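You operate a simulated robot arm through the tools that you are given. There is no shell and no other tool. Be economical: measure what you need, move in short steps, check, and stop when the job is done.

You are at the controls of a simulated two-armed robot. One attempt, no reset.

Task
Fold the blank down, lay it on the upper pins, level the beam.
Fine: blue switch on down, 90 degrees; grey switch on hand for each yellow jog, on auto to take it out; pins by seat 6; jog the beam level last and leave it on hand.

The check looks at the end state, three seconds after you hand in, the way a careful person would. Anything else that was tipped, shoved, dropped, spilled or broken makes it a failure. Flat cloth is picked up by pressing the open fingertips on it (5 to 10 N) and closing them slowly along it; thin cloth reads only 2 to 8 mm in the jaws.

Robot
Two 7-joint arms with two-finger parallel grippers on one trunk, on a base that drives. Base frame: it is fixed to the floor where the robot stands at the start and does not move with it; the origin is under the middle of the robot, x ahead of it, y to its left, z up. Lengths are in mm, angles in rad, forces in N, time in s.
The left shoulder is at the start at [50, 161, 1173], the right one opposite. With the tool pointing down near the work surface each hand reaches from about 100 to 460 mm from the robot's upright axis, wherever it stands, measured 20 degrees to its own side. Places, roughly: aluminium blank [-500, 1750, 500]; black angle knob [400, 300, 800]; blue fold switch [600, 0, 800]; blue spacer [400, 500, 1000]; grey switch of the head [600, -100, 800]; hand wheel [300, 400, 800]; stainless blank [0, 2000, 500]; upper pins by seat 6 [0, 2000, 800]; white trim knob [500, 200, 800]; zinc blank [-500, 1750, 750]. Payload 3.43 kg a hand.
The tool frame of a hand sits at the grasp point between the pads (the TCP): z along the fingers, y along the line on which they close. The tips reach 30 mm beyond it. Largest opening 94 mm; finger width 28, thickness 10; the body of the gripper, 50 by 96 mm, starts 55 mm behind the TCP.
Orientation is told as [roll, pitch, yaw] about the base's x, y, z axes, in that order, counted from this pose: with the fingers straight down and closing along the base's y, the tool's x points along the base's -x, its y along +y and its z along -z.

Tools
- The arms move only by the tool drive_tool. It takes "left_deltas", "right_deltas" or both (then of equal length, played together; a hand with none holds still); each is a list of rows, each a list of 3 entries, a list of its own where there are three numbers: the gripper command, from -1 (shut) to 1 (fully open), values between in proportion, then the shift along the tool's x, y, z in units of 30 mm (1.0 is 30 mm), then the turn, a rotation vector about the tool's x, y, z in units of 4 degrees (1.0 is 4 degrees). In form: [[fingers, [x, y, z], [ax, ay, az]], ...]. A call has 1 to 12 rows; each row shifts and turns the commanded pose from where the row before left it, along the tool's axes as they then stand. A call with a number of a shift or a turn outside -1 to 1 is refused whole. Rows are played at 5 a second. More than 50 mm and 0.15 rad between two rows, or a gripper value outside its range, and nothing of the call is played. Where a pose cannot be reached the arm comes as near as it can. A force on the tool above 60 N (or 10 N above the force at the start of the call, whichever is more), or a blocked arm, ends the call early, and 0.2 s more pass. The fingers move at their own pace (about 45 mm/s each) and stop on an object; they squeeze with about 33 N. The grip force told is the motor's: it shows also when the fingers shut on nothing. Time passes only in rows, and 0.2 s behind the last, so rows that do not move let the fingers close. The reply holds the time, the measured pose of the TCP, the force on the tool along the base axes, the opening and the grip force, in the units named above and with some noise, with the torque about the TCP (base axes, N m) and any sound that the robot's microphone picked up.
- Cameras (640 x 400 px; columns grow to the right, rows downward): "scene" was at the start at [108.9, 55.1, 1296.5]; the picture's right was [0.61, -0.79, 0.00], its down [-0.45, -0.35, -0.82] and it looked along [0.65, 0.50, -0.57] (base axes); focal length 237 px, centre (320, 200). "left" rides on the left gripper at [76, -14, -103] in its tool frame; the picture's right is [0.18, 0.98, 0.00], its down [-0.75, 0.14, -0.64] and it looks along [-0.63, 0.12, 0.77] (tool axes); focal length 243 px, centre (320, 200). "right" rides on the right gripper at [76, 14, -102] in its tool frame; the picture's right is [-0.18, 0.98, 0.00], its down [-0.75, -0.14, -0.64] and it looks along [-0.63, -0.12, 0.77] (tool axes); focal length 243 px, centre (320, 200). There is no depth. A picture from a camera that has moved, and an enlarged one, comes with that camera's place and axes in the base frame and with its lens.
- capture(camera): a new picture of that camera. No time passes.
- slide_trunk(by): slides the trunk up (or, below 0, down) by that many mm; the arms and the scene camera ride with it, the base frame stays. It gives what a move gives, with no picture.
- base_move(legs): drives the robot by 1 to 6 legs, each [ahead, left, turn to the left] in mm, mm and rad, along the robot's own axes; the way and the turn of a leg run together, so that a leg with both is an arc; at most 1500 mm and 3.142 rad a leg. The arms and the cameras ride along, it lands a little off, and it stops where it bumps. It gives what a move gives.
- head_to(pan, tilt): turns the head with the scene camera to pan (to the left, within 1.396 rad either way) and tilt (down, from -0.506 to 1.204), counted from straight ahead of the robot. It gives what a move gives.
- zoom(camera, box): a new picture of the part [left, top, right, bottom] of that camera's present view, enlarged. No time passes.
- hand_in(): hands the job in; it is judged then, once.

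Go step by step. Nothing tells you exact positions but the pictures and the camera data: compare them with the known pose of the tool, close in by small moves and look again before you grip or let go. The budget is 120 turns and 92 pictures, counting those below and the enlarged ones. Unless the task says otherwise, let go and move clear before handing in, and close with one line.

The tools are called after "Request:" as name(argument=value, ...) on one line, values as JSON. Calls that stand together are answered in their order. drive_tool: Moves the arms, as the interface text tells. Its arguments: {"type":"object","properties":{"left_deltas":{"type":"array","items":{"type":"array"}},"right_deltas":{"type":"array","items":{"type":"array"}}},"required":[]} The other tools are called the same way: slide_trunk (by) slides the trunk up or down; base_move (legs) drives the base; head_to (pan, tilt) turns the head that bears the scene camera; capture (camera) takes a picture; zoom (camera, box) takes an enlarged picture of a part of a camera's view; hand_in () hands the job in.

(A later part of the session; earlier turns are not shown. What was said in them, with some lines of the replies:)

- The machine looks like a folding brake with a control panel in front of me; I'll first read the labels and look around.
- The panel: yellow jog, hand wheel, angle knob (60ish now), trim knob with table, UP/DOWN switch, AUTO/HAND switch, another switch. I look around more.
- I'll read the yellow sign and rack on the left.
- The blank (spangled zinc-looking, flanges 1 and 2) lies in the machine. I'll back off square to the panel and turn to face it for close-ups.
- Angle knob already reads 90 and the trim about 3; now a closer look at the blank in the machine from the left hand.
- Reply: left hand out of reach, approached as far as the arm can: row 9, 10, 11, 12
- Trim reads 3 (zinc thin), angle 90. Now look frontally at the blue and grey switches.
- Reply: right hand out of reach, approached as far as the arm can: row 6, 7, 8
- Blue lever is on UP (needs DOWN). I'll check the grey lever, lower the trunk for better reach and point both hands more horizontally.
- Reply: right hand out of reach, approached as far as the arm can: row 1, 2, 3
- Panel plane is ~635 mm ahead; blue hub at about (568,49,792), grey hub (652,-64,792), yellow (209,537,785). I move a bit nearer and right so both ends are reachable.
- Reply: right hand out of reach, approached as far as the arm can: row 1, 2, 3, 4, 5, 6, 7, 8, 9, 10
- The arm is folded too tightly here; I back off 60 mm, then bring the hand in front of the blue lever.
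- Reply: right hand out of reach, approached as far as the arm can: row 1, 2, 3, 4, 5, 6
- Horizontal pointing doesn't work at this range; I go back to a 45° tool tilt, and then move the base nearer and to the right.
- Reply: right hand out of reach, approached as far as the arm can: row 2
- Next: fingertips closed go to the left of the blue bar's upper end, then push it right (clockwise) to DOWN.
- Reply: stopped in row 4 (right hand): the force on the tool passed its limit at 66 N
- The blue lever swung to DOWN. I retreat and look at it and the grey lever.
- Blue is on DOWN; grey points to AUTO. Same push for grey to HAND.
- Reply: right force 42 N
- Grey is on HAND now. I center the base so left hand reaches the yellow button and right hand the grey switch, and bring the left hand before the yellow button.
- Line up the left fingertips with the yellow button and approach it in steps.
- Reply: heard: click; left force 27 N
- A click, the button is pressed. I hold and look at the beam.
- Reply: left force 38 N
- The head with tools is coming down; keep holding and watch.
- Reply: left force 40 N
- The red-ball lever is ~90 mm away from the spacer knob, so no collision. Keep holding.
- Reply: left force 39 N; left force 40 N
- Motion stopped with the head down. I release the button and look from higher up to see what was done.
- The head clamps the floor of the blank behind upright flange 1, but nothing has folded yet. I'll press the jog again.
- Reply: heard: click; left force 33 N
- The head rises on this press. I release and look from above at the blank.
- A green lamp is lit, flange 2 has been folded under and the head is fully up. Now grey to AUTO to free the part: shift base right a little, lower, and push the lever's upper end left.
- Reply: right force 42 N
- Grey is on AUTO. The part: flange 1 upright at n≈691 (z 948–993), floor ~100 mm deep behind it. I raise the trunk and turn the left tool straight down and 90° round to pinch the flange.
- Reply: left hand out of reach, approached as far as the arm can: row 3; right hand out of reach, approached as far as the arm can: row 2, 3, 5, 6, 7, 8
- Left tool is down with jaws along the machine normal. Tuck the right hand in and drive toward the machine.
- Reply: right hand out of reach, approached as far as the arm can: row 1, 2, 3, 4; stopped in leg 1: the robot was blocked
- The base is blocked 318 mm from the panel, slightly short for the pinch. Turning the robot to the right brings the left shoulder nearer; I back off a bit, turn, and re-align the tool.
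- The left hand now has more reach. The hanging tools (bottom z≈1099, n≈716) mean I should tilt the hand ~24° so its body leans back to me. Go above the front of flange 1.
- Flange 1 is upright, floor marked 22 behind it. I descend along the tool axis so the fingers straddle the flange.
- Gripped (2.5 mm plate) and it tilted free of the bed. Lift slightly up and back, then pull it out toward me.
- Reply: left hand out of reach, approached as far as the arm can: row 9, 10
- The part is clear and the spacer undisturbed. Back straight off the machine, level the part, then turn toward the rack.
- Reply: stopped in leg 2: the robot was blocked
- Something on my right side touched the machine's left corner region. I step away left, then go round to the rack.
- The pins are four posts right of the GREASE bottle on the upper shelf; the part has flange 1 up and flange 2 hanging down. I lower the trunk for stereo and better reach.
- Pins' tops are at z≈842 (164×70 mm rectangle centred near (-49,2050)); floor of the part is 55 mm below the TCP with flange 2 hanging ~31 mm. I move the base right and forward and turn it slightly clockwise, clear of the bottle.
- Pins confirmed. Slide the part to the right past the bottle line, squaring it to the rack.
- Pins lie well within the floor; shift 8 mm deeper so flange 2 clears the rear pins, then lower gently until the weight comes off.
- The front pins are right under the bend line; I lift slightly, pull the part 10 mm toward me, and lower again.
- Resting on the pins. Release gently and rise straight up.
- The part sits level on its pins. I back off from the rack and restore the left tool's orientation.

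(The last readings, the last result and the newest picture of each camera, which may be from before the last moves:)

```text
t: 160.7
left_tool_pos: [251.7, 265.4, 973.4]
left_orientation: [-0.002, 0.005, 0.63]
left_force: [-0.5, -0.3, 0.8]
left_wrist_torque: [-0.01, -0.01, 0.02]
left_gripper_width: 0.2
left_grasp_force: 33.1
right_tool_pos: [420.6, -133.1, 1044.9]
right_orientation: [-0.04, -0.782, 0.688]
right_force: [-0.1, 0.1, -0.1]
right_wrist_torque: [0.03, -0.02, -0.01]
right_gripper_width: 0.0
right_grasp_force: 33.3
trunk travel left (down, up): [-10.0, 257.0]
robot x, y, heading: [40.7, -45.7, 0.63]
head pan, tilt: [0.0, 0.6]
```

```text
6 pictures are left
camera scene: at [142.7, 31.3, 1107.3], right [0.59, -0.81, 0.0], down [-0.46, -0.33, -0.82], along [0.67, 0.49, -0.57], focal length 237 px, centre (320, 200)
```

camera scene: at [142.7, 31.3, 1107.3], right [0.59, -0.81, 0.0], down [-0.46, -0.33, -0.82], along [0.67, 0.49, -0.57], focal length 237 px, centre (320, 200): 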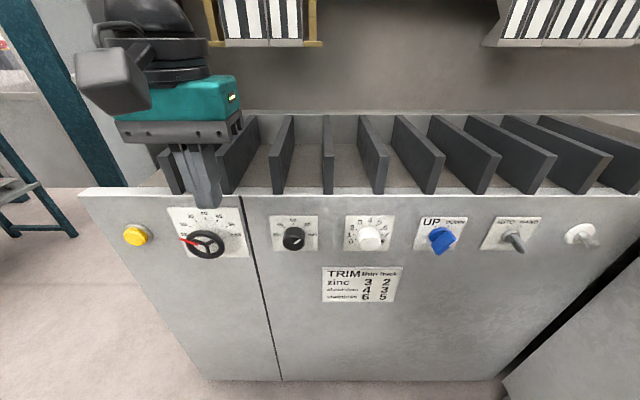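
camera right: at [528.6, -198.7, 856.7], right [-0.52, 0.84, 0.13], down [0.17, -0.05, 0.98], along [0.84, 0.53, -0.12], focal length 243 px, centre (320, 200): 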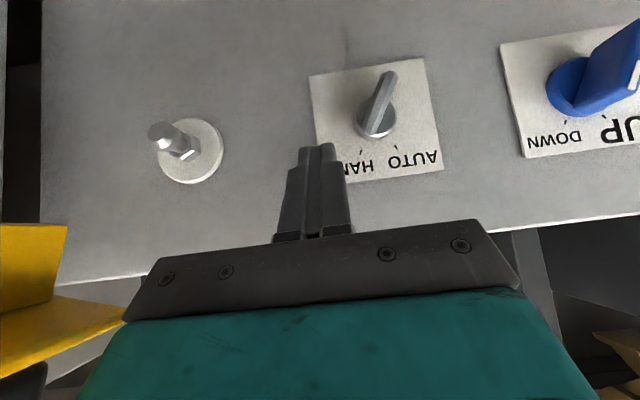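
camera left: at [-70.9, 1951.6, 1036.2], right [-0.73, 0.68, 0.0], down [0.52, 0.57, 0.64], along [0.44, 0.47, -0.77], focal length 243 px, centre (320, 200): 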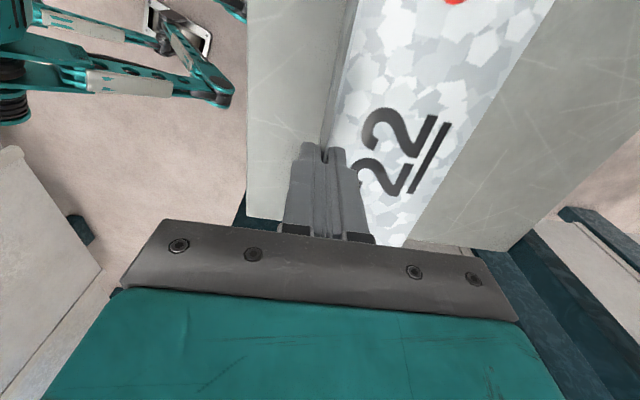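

Back at the panel; grey is still on AUTO. I step right and bring the right hand to the left of the grey lever's upper end as before.

Request:
base_move(legs=[[0, -60, 0]])

Request:
drive_tool(right_deltas=[[-1, [0.1, 0.06, 0.95], [0, 0, 0]], [-1, [0.1, 0.06, 0.95], [0, 0, 0]], [-1, [0.1, 0.06, 0.95], [0, 0, 0]], [-1, [0.1, 0.06, 0.95], [0, 0, 0]], [-1, [0.1, 0.06, 0.95], [0, 0, 0]], [-1, [0.1, 0.06, 0.95], [0, 0, 0]], [-1, [0.1, 0.06, 0.95], [0, 0, 0]], [-1, [0.1, 0.06, 0.95], [0, 0, 0]]])

```text
t: 161.9
left_tool_pos: [284.5, 217.0, 974.1]
left_orientation: [0.0, 0.004, 0.63]
left_force: [0.6, -0.1, -0.8]
left_wrist_torque: [0.01, -0.03, 0.02]
left_gripper_width: 0.1
left_grasp_force: 33.1
right_tool_pos: [454.3, -181.5, 1045.7]
right_orientation: [-0.042, -0.783, 0.689]
right_force: [0.7, -0.3, 1.0]
right_wrist_torque: [-0.02, 0.03, -0.01]
right_gripper_width: 0.0
right_grasp_force: 33.0
trunk travel left (down, up): [-10.0, 257.0]
robot x, y, heading: [74.5, -91.3, 0.626]
head pan, tilt: [0.0, 0.6]
```

```text
t: 163.7
left_tool_pos: [286.7, 217.6, 973.2]
left_orientation: [-0.001, 0.005, 0.629]
left_force: [0.3, 0.6, 0.2]
left_wrist_torque: [0.02, -0.01, 0.0]
left_gripper_width: 0.0
left_grasp_force: 32.4
right_tool_pos: [581.5, -84.2, 891.7]
right_orientation: [-0.04, -0.783, 0.686]
right_force: [-0.3, 0.3, -0.5]
right_wrist_torque: [-0.01, 0.0, -0.01]
right_gripper_width: 0.1
right_grasp_force: 33.6
right hand out of reach, approached as far as the arm can: row 1, 2, 3
trunk travel left (down, up): [-10.0, 257.0]
robot x, y, heading: [75.7, -93.2, 0.627]
head pan, tilt: [0.0, 0.6]
```

Request:
drive_tool(right_deltas=[[-1, [0.5, 0.3, 0], [0, 0, 0]], [-1, [0.5, 0, 0], [0, 0, 0]], [-1, [0, 0, 0.8], [0, 0, 0]], [-1, [0, 0, 0.8], [0, 0, 0]], [-1, [0, 0, 0.7], [0, 0, 0]]])

Request:
capture(camera="right")

```text
t: 164.9
left_tool_pos: [285.2, 218.2, 974.7]
left_orientation: [0.001, 0.005, 0.63]
left_force: [-0.7, -0.7, -0.5]
left_wrist_torque: [0.0, 0.0, -0.01]
left_gripper_width: 0.4
left_grasp_force: 33.1
right_tool_pos: [602.9, -61.0, 821.7]
right_orientation: [-0.039, -0.782, 0.684]
right_force: [-2.4, -1.5, 0.5]
right_wrist_torque: [-0.05, -0.01, -0.01]
right_gripper_width: 0.0
right_grasp_force: 33.1
right hand out of reach, approached as far as the arm can: row 2
trunk travel left (down, up): [-10.0, 257.0]
robot x, y, heading: [75.6, -90.7, 0.63]
head pan, tilt: [0.0, 0.6]
```

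```text
5 pictures are left
camera right: at [493.8, -127.3, 839.0], right [-0.5, 0.86, 0.1], down [0.13, -0.04, 0.99], along [0.86, 0.51, -0.1], focal length 243 px, centre (320, 200)
```

right: 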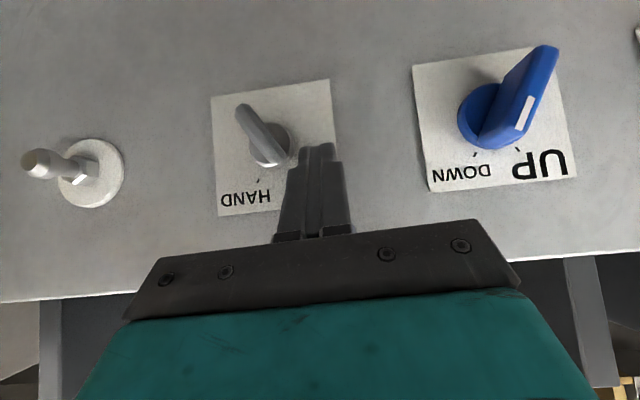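

Request:
drive_tool(right_deltas=[[-1, [0, -0.35, 0], [0, 0, 0]], [-1, [0, -0.35, 0], [0, 0, 0]], [-1, [0, -0.35, 0], [0, 0, 0]], [-1, [0, -0.2, 0], [0, 0, 0]]])

Request:
drive_tool(right_deltas=[[-1, [0, 0.4, 0], [0, 0, 0]], [-1, [0, 0, -1], [0, 0, 0]], [-1, [0, 0, -1], [0, 0, 0]], [-1, [0, -0.3, -0.6], [0, 0, 0]]])

Request:
zoom(camera="right", box=[160, 30, 400, 180])

```text
t: 165.9
left_tool_pos: [284.3, 222.1, 972.5]
left_orientation: [-0.005, 0.006, 0.632]
left_force: [0.6, 1.3, 0.1]
left_wrist_torque: [0.01, -0.01, 0.02]
left_gripper_width: 0.2
left_grasp_force: 33.1
right_tool_pos: [616.6, -79.6, 824.1]
right_orientation: [-0.012, -0.783, 0.702]
right_force: [-31.2, 48.4, -3.5]
right_wrist_torque: [1.48, 0.97, 0.78]
right_gripper_width: 0.0
right_grasp_force: 33.0
trunk travel left (down, up): [-10.0, 257.0]
robot x, y, heading: [76.4, -94.4, 0.631]
head pan, tilt: [0.0, 0.6]
```

```text
t: 166.9
left_tool_pos: [286.9, 217.7, 974.3]
left_orientation: [0.0, 0.005, 0.629]
left_force: [-0.4, 0.3, 0.2]
left_wrist_torque: [0.01, -0.02, 0.01]
left_gripper_width: 0.0
left_grasp_force: 32.5
right_tool_pos: [579.9, -122.3, 878.3]
right_orientation: [-0.041, -0.783, 0.686]
right_force: [1.0, 0.0, -0.3]
right_wrist_torque: [-0.04, -0.04, -0.02]
right_gripper_width: 0.0
right_grasp_force: 32.3
trunk travel left (down, up): [-10.0, 257.0]
robot x, y, heading: [72.3, -96.7, 0.627]
head pan, tilt: [0.0, 0.6]
```

```text
2.67 times, centred on (280, 105) of right
camera zoom: at [471.0, -188.1, 895.0], right [-0.5, 0.86, 0.1], down [0.13, -0.04, 0.99], along [0.86, 0.51, -0.1], focal length 647 px, centre (427, 453)
```

zoom: 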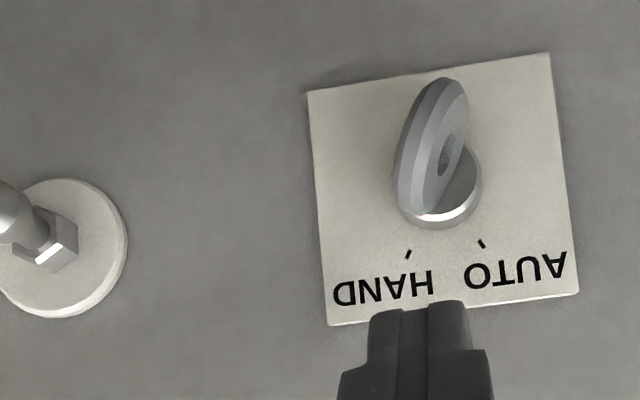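

Grey is on HAND. Step left and bring the left hand to the yellow button.

Request:
base_move(legs=[[0, 58, 0]])

Request:
drive_tool(left_deltas=[[-1, [0, 0.68, 0], [0, -1, 0]], [-1, [0, 0.68, 0], [0, -1, 0]], [-1, [0, 0.68, 0], [0, -1, 0]], [-1, [0, 0.68, 0], [0, -1, 0]], [-1, [0, 0.68, 0], [0, -1, 0]], [-1, [0, 0.68, 0], [0, -1, 0]], [-1, [0, 0.68, 0], [0, -1, 0]], [-1, [0, 0.68, 0], [0, -1, 0]], [-1, [0, 0.68, 0], [0, -1, 0]], [-1, [0, 0.68, 0], [0, -1, 0]], [-1, [0, 0.68, 0], [0, -1, 0]]])

Request:
drive_tool(left_deltas=[[-1, [0.62, 0, 0.93], [0, 0, 0]], [-1, [0.62, 0, 0.93], [0, 0, 0]], [-1, [0.62, 0, 0.93], [0, 0, 0]], [-1, [0.62, 0, 0.93], [0, 0, 0]], [-1, [0.62, 0, 0.93], [0, 0, 0]]])

```text
t: 168.1
left_tool_pos: [252.6, 265.0, 973.6]
left_orientation: [0.001, 0.005, 0.63]
left_force: [0.7, -0.5, -0.2]
left_wrist_torque: [-0.01, -0.05, -0.04]
left_gripper_width: 0.1
left_grasp_force: 33.2
right_tool_pos: [545.9, -74.1, 876.3]
right_orientation: [-0.042, -0.782, 0.688]
right_force: [-0.2, 0.2, -0.1]
right_wrist_torque: [0.0, 0.01, -0.04]
right_gripper_width: 0.5
right_grasp_force: 32.9
trunk travel left (down, up): [-10.0, 257.0]
robot x, y, heading: [44.8, -50.2, 0.627]
head pan, tilt: [0.0, 0.6]
```

```text
t: 170.5
left_tool_pos: [120.4, 446.0, 972.9]
left_orientation: [0.002, -0.765, 0.63]
left_force: [-0.2, -0.7, 0.5]
left_wrist_torque: [0.01, 0.03, -0.01]
left_gripper_width: 0.0
left_grasp_force: 32.7
right_tool_pos: [545.8, -75.4, 876.0]
right_orientation: [-0.041, -0.781, 0.687]
right_force: [0.2, -0.2, 0.4]
right_wrist_torque: [0.01, -0.02, 0.0]
right_gripper_width: 0.0
right_grasp_force: 32.7
trunk travel left (down, up): [-10.0, 257.0]
robot x, y, heading: [33.2, -50.3, 0.628]
head pan, tilt: [0.0, 0.6]
```

```text
t: 171.7
left_tool_pos: [143.5, 463.7, 808.0]
left_orientation: [0.002, -0.765, 0.629]
left_force: [-0.8, 0.5, 0.2]
left_wrist_torque: [0.03, 0.01, 0.02]
left_gripper_width: 0.0
left_grasp_force: 33.2
right_tool_pos: [545.3, -75.2, 876.9]
right_orientation: [-0.04, -0.782, 0.684]
right_force: [-0.2, 0.2, 0.0]
right_wrist_torque: [0.01, 0.04, -0.02]
right_gripper_width: 0.0
right_grasp_force: 33.0
trunk travel left (down, up): [-10.0, 257.0]
robot x, y, heading: [41.6, -47.2, 0.629]
head pan, tilt: [0.0, 0.6]
```

Request:
drive_tool(left_deltas=[[-1, [-0.5, 0, 0.48], [0, 0, 0]], [-1, [-0.5, 0, 0.48], [0, 0, 0]], [-1, [-0.1, 0, 0.096], [0, 0, 0]], [-1, [-0.1, 0, 0.096], [0, 0, 0]], [-1, [-0.1, 0, 0.096], [0, 0, 0]], [-1, [-0.1, 0, 0.096], [0, 0, 0]], [-1, [0, 0, 0], [0, 0, 0]]])

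Request:
capture(camera="scene")

```text
t: 173.3
left_tool_pos: [189.3, 495.2, 809.0]
left_orientation: [0.0, -0.761, 0.631]
left_force: [-11.6, -8.2, 0.5]
left_wrist_torque: [-0.09, 0.16, 0.04]
left_gripper_width: 0.0
left_grasp_force: 33.1
right_tool_pos: [544.4, -75.0, 877.0]
right_orientation: [-0.042, -0.783, 0.687]
right_force: [0.0, -0.7, 1.0]
right_wrist_torque: [0.0, 0.0, -0.01]
right_gripper_width: 0.0
right_grasp_force: 33.1
trunk travel left (down, up): [-10.0, 257.0]
robot x, y, heading: [42.6, -48.0, 0.627]
head pan, tilt: [0.0, 0.6]
heard: click
```

```text
3 pictures are left
camera scene: at [142.5, 29.3, 1107.4], right [0.59, -0.81, 0.0], down [-0.46, -0.33, -0.83], along [0.67, 0.49, -0.56], focal length 237 px, centre (320, 200)
```

scene: 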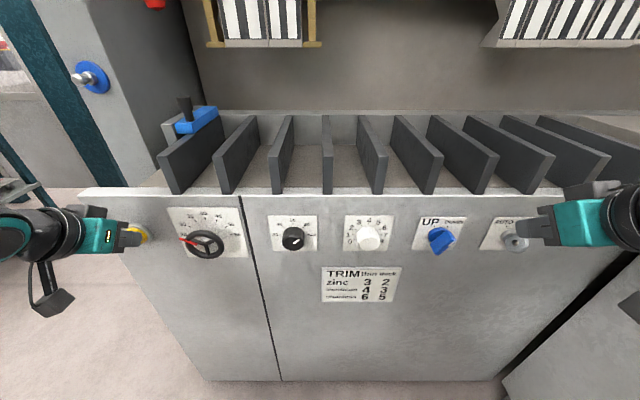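

Clicked; the head stays up. I hold so the beam can swing level.

Request:
drive_tool(left_deltas=[[-1, [-0.05, 0, 0.05], [0, 0, 0]], [-1, [0, 0, 0], [0, 0, 0]], [-1, [0, 0, 0], [0, 0, 0]], [-1, [0, 0, 0], [0, 0, 0]], [-1, [0, 0, 0], [0, 0, 0]], [-1, [0, 0, 0], [0, 0, 0]], [-1, [0, 0, 0], [0, 0, 0]], [-1, [0, 0, 0], [0, 0, 0]], [-1, [0, 0, 0], [0, 0, 0]], [-1, [0, 0, 0], [0, 0, 0]], [-1, [0, 0, 0], [0, 0, 0]], [-1, [0, 0, 0], [0, 0, 0]]])

Request:
zoom(camera="scene", box=[40, 0, 640, 260])

```text
t: 175.9
left_tool_pos: [191.0, 496.7, 808.6]
left_orientation: [0.0, -0.762, 0.631]
left_force: [-23.7, -19.7, -2.8]
left_wrist_torque: [-0.24, 0.31, -0.09]
left_gripper_width: 0.0
left_grasp_force: 32.6
right_tool_pos: [544.6, -75.5, 877.9]
right_orientation: [-0.044, -0.784, 0.69]
right_force: [-0.2, -0.8, -0.1]
right_wrist_torque: [0.01, 0.04, -0.01]
right_gripper_width: 0.3
right_grasp_force: 33.1
trunk travel left (down, up): [-10.0, 257.0]
robot x, y, heading: [39.3, -48.3, 0.625]
head pan, tilt: [0.0, 0.6]
```

```text
1.07 times, centred on (340, 130) of scene (not enlarged: the box is as wide or as high as the picture)
camera zoom: at [142.0, 28.8, 1107.6], right [0.59, -0.81, 0.0], down [-0.46, -0.33, -0.83], along [0.67, 0.49, -0.56], focal length 253 px, centre (299, 275)
```

zoom: 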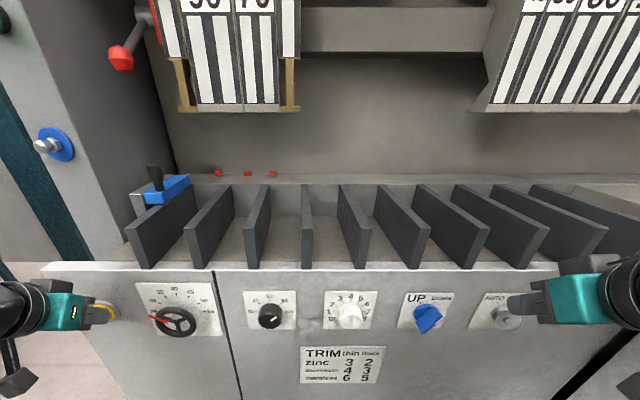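

The red stops are back up (as at the start, with the beam level), but the head has begun to come down, so I release at once and check.

Request:
drive_tool(left_deltas=[[-1, [0.8, 0, -0.8], [0, 0, 0]], [-1, [0.4, 0, -0.4], [0, 0, 0]]])

Request:
zoom(camera="scene", box=[60, 0, 400, 200])

```text
t: 176.5
left_tool_pos: [152.3, 468.7, 809.8]
left_orientation: [0.002, -0.766, 0.629]
left_force: [-0.1, 0.5, 0.6]
left_wrist_torque: [-0.01, 0.03, 0.03]
left_gripper_width: 0.1
left_grasp_force: 32.6
right_tool_pos: [545.8, -74.8, 876.6]
right_orientation: [-0.042, -0.783, 0.686]
right_force: [0.2, -0.3, 0.4]
right_wrist_torque: [0.03, 0.02, -0.01]
right_gripper_width: 0.1
right_grasp_force: 33.4
trunk travel left (down, up): [-10.0, 257.0]
robot x, y, heading: [46.3, -46.8, 0.626]
head pan, tilt: [0.0, 0.6]
```

```text
1.88 times, centred on (230, 100) of scene
camera zoom: at [143.7, 30.0, 1107.3], right [0.59, -0.81, 0.0], down [-0.46, -0.33, -0.83], along [0.67, 0.49, -0.56], focal length 447 px, centre (489, 388)
```

zoom: 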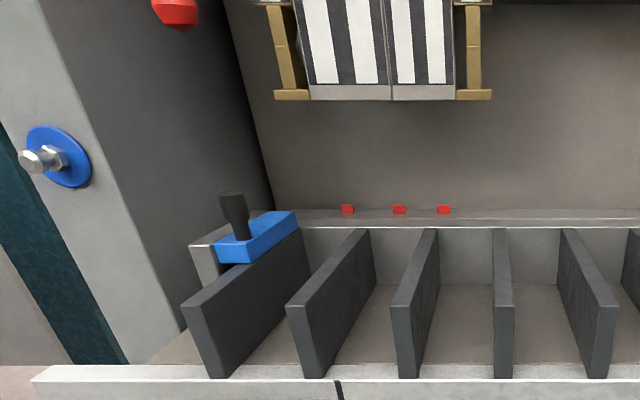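

The beam edge shows its two lines and the red stops again as at the start, and the head has gone back up. I pull the hands clear, wait, and take a last check picture.

Request:
drive_tool(left_deltas=[[-1, [0.6, 0, -0.6], [0, 0, 0]], [-1, [0.6, 0, -0.6], [0, 0, 0]], [-1, [0, 0, 0], [0, 0, 0]], [-1, [0, 0, 0], [0, 0, 0]], [-1, [0, 0, 0], [0, 0, 0]], [-1, [0, 0, 0], [0, 0, 0]], [-1, [0, 0, 0], [0, 0, 0]], [-1, [0, 0, 0], [0, 0, 0]]], right_deltas=[[-1, [0, 0, -0.8], [0, 0, 0]], [-1, [0, 0, -0.8], [0, 0, 0]], [-1, [0, 0, 0], [0, 0, 0]], [-1, [0, 0, 0], [0, 0, 0]], [-1, [0, 0, 0], [0, 0, 0]], [-1, [0, 0, 0], [0, 0, 0]], [-1, [0, 0, 0], [0, 0, 0]], [-1, [0, 0, 0], [0, 0, 0]]])

Request:
zoom(camera="scene", box=[150, 20, 470, 200])

```text
t: 178.3
left_tool_pos: [115.0, 454.4, 808.1]
left_orientation: [0.0, -0.763, 0.631]
left_force: [0.5, 0.1, 0.5]
left_wrist_torque: [-0.01, -0.01, -0.02]
left_gripper_width: 0.0
left_grasp_force: 33.1
left hand out of reach, approached as far as the arm can: row 2
right_tool_pos: [533.5, -91.6, 914.7]
right_orientation: [-0.04, -0.781, 0.686]
right_force: [-0.2, 0.0, 0.6]
right_wrist_torque: [0.0, 0.03, -0.04]
right_gripper_width: 0.0
right_grasp_force: 33.0
right hand out of reach, approached as far as the arm can: row 1, 2
trunk travel left (down, up): [-10.0, 257.0]
robot x, y, heading: [41.3, -45.5, 0.632]
head pan, tilt: [0.0, 0.6]
```

```text
2.00 times, centred on (310, 110) of scene
camera zoom: at [143.5, 29.9, 1107.3], right [0.59, -0.81, 0.0], down [-0.46, -0.33, -0.83], along [0.67, 0.49, -0.56], focal length 475 px, centre (340, 380)
```

zoom: 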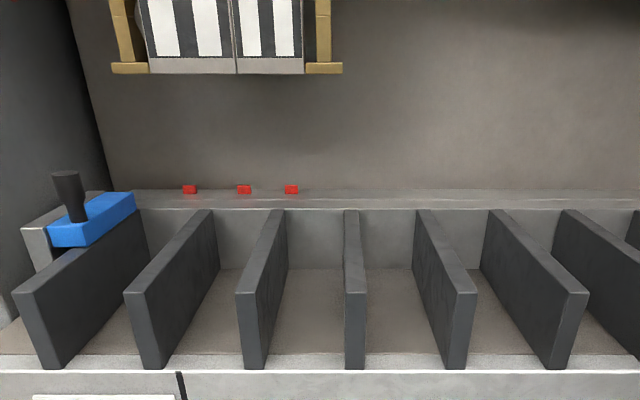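

The part lies on the upper pins, the beam is level with its stops up again, grey is on HAND and blue on DOWN. Both hands are clear, so I hand in.

Request:
hand_in()

```text
The job is handed in.
```

The job is handed in: blank 22 is folded down at 90 and lies on the upper pins by seat 6. The beam looks level, grey is left on HAND and blue on DOWN. The trim was left at 3 (zinc thin) though the plate gripped at about 2.5 mm. The head stopped slightly below its top position, and on the way to the rack my right side touched the machine's left corner; I saw no damage.
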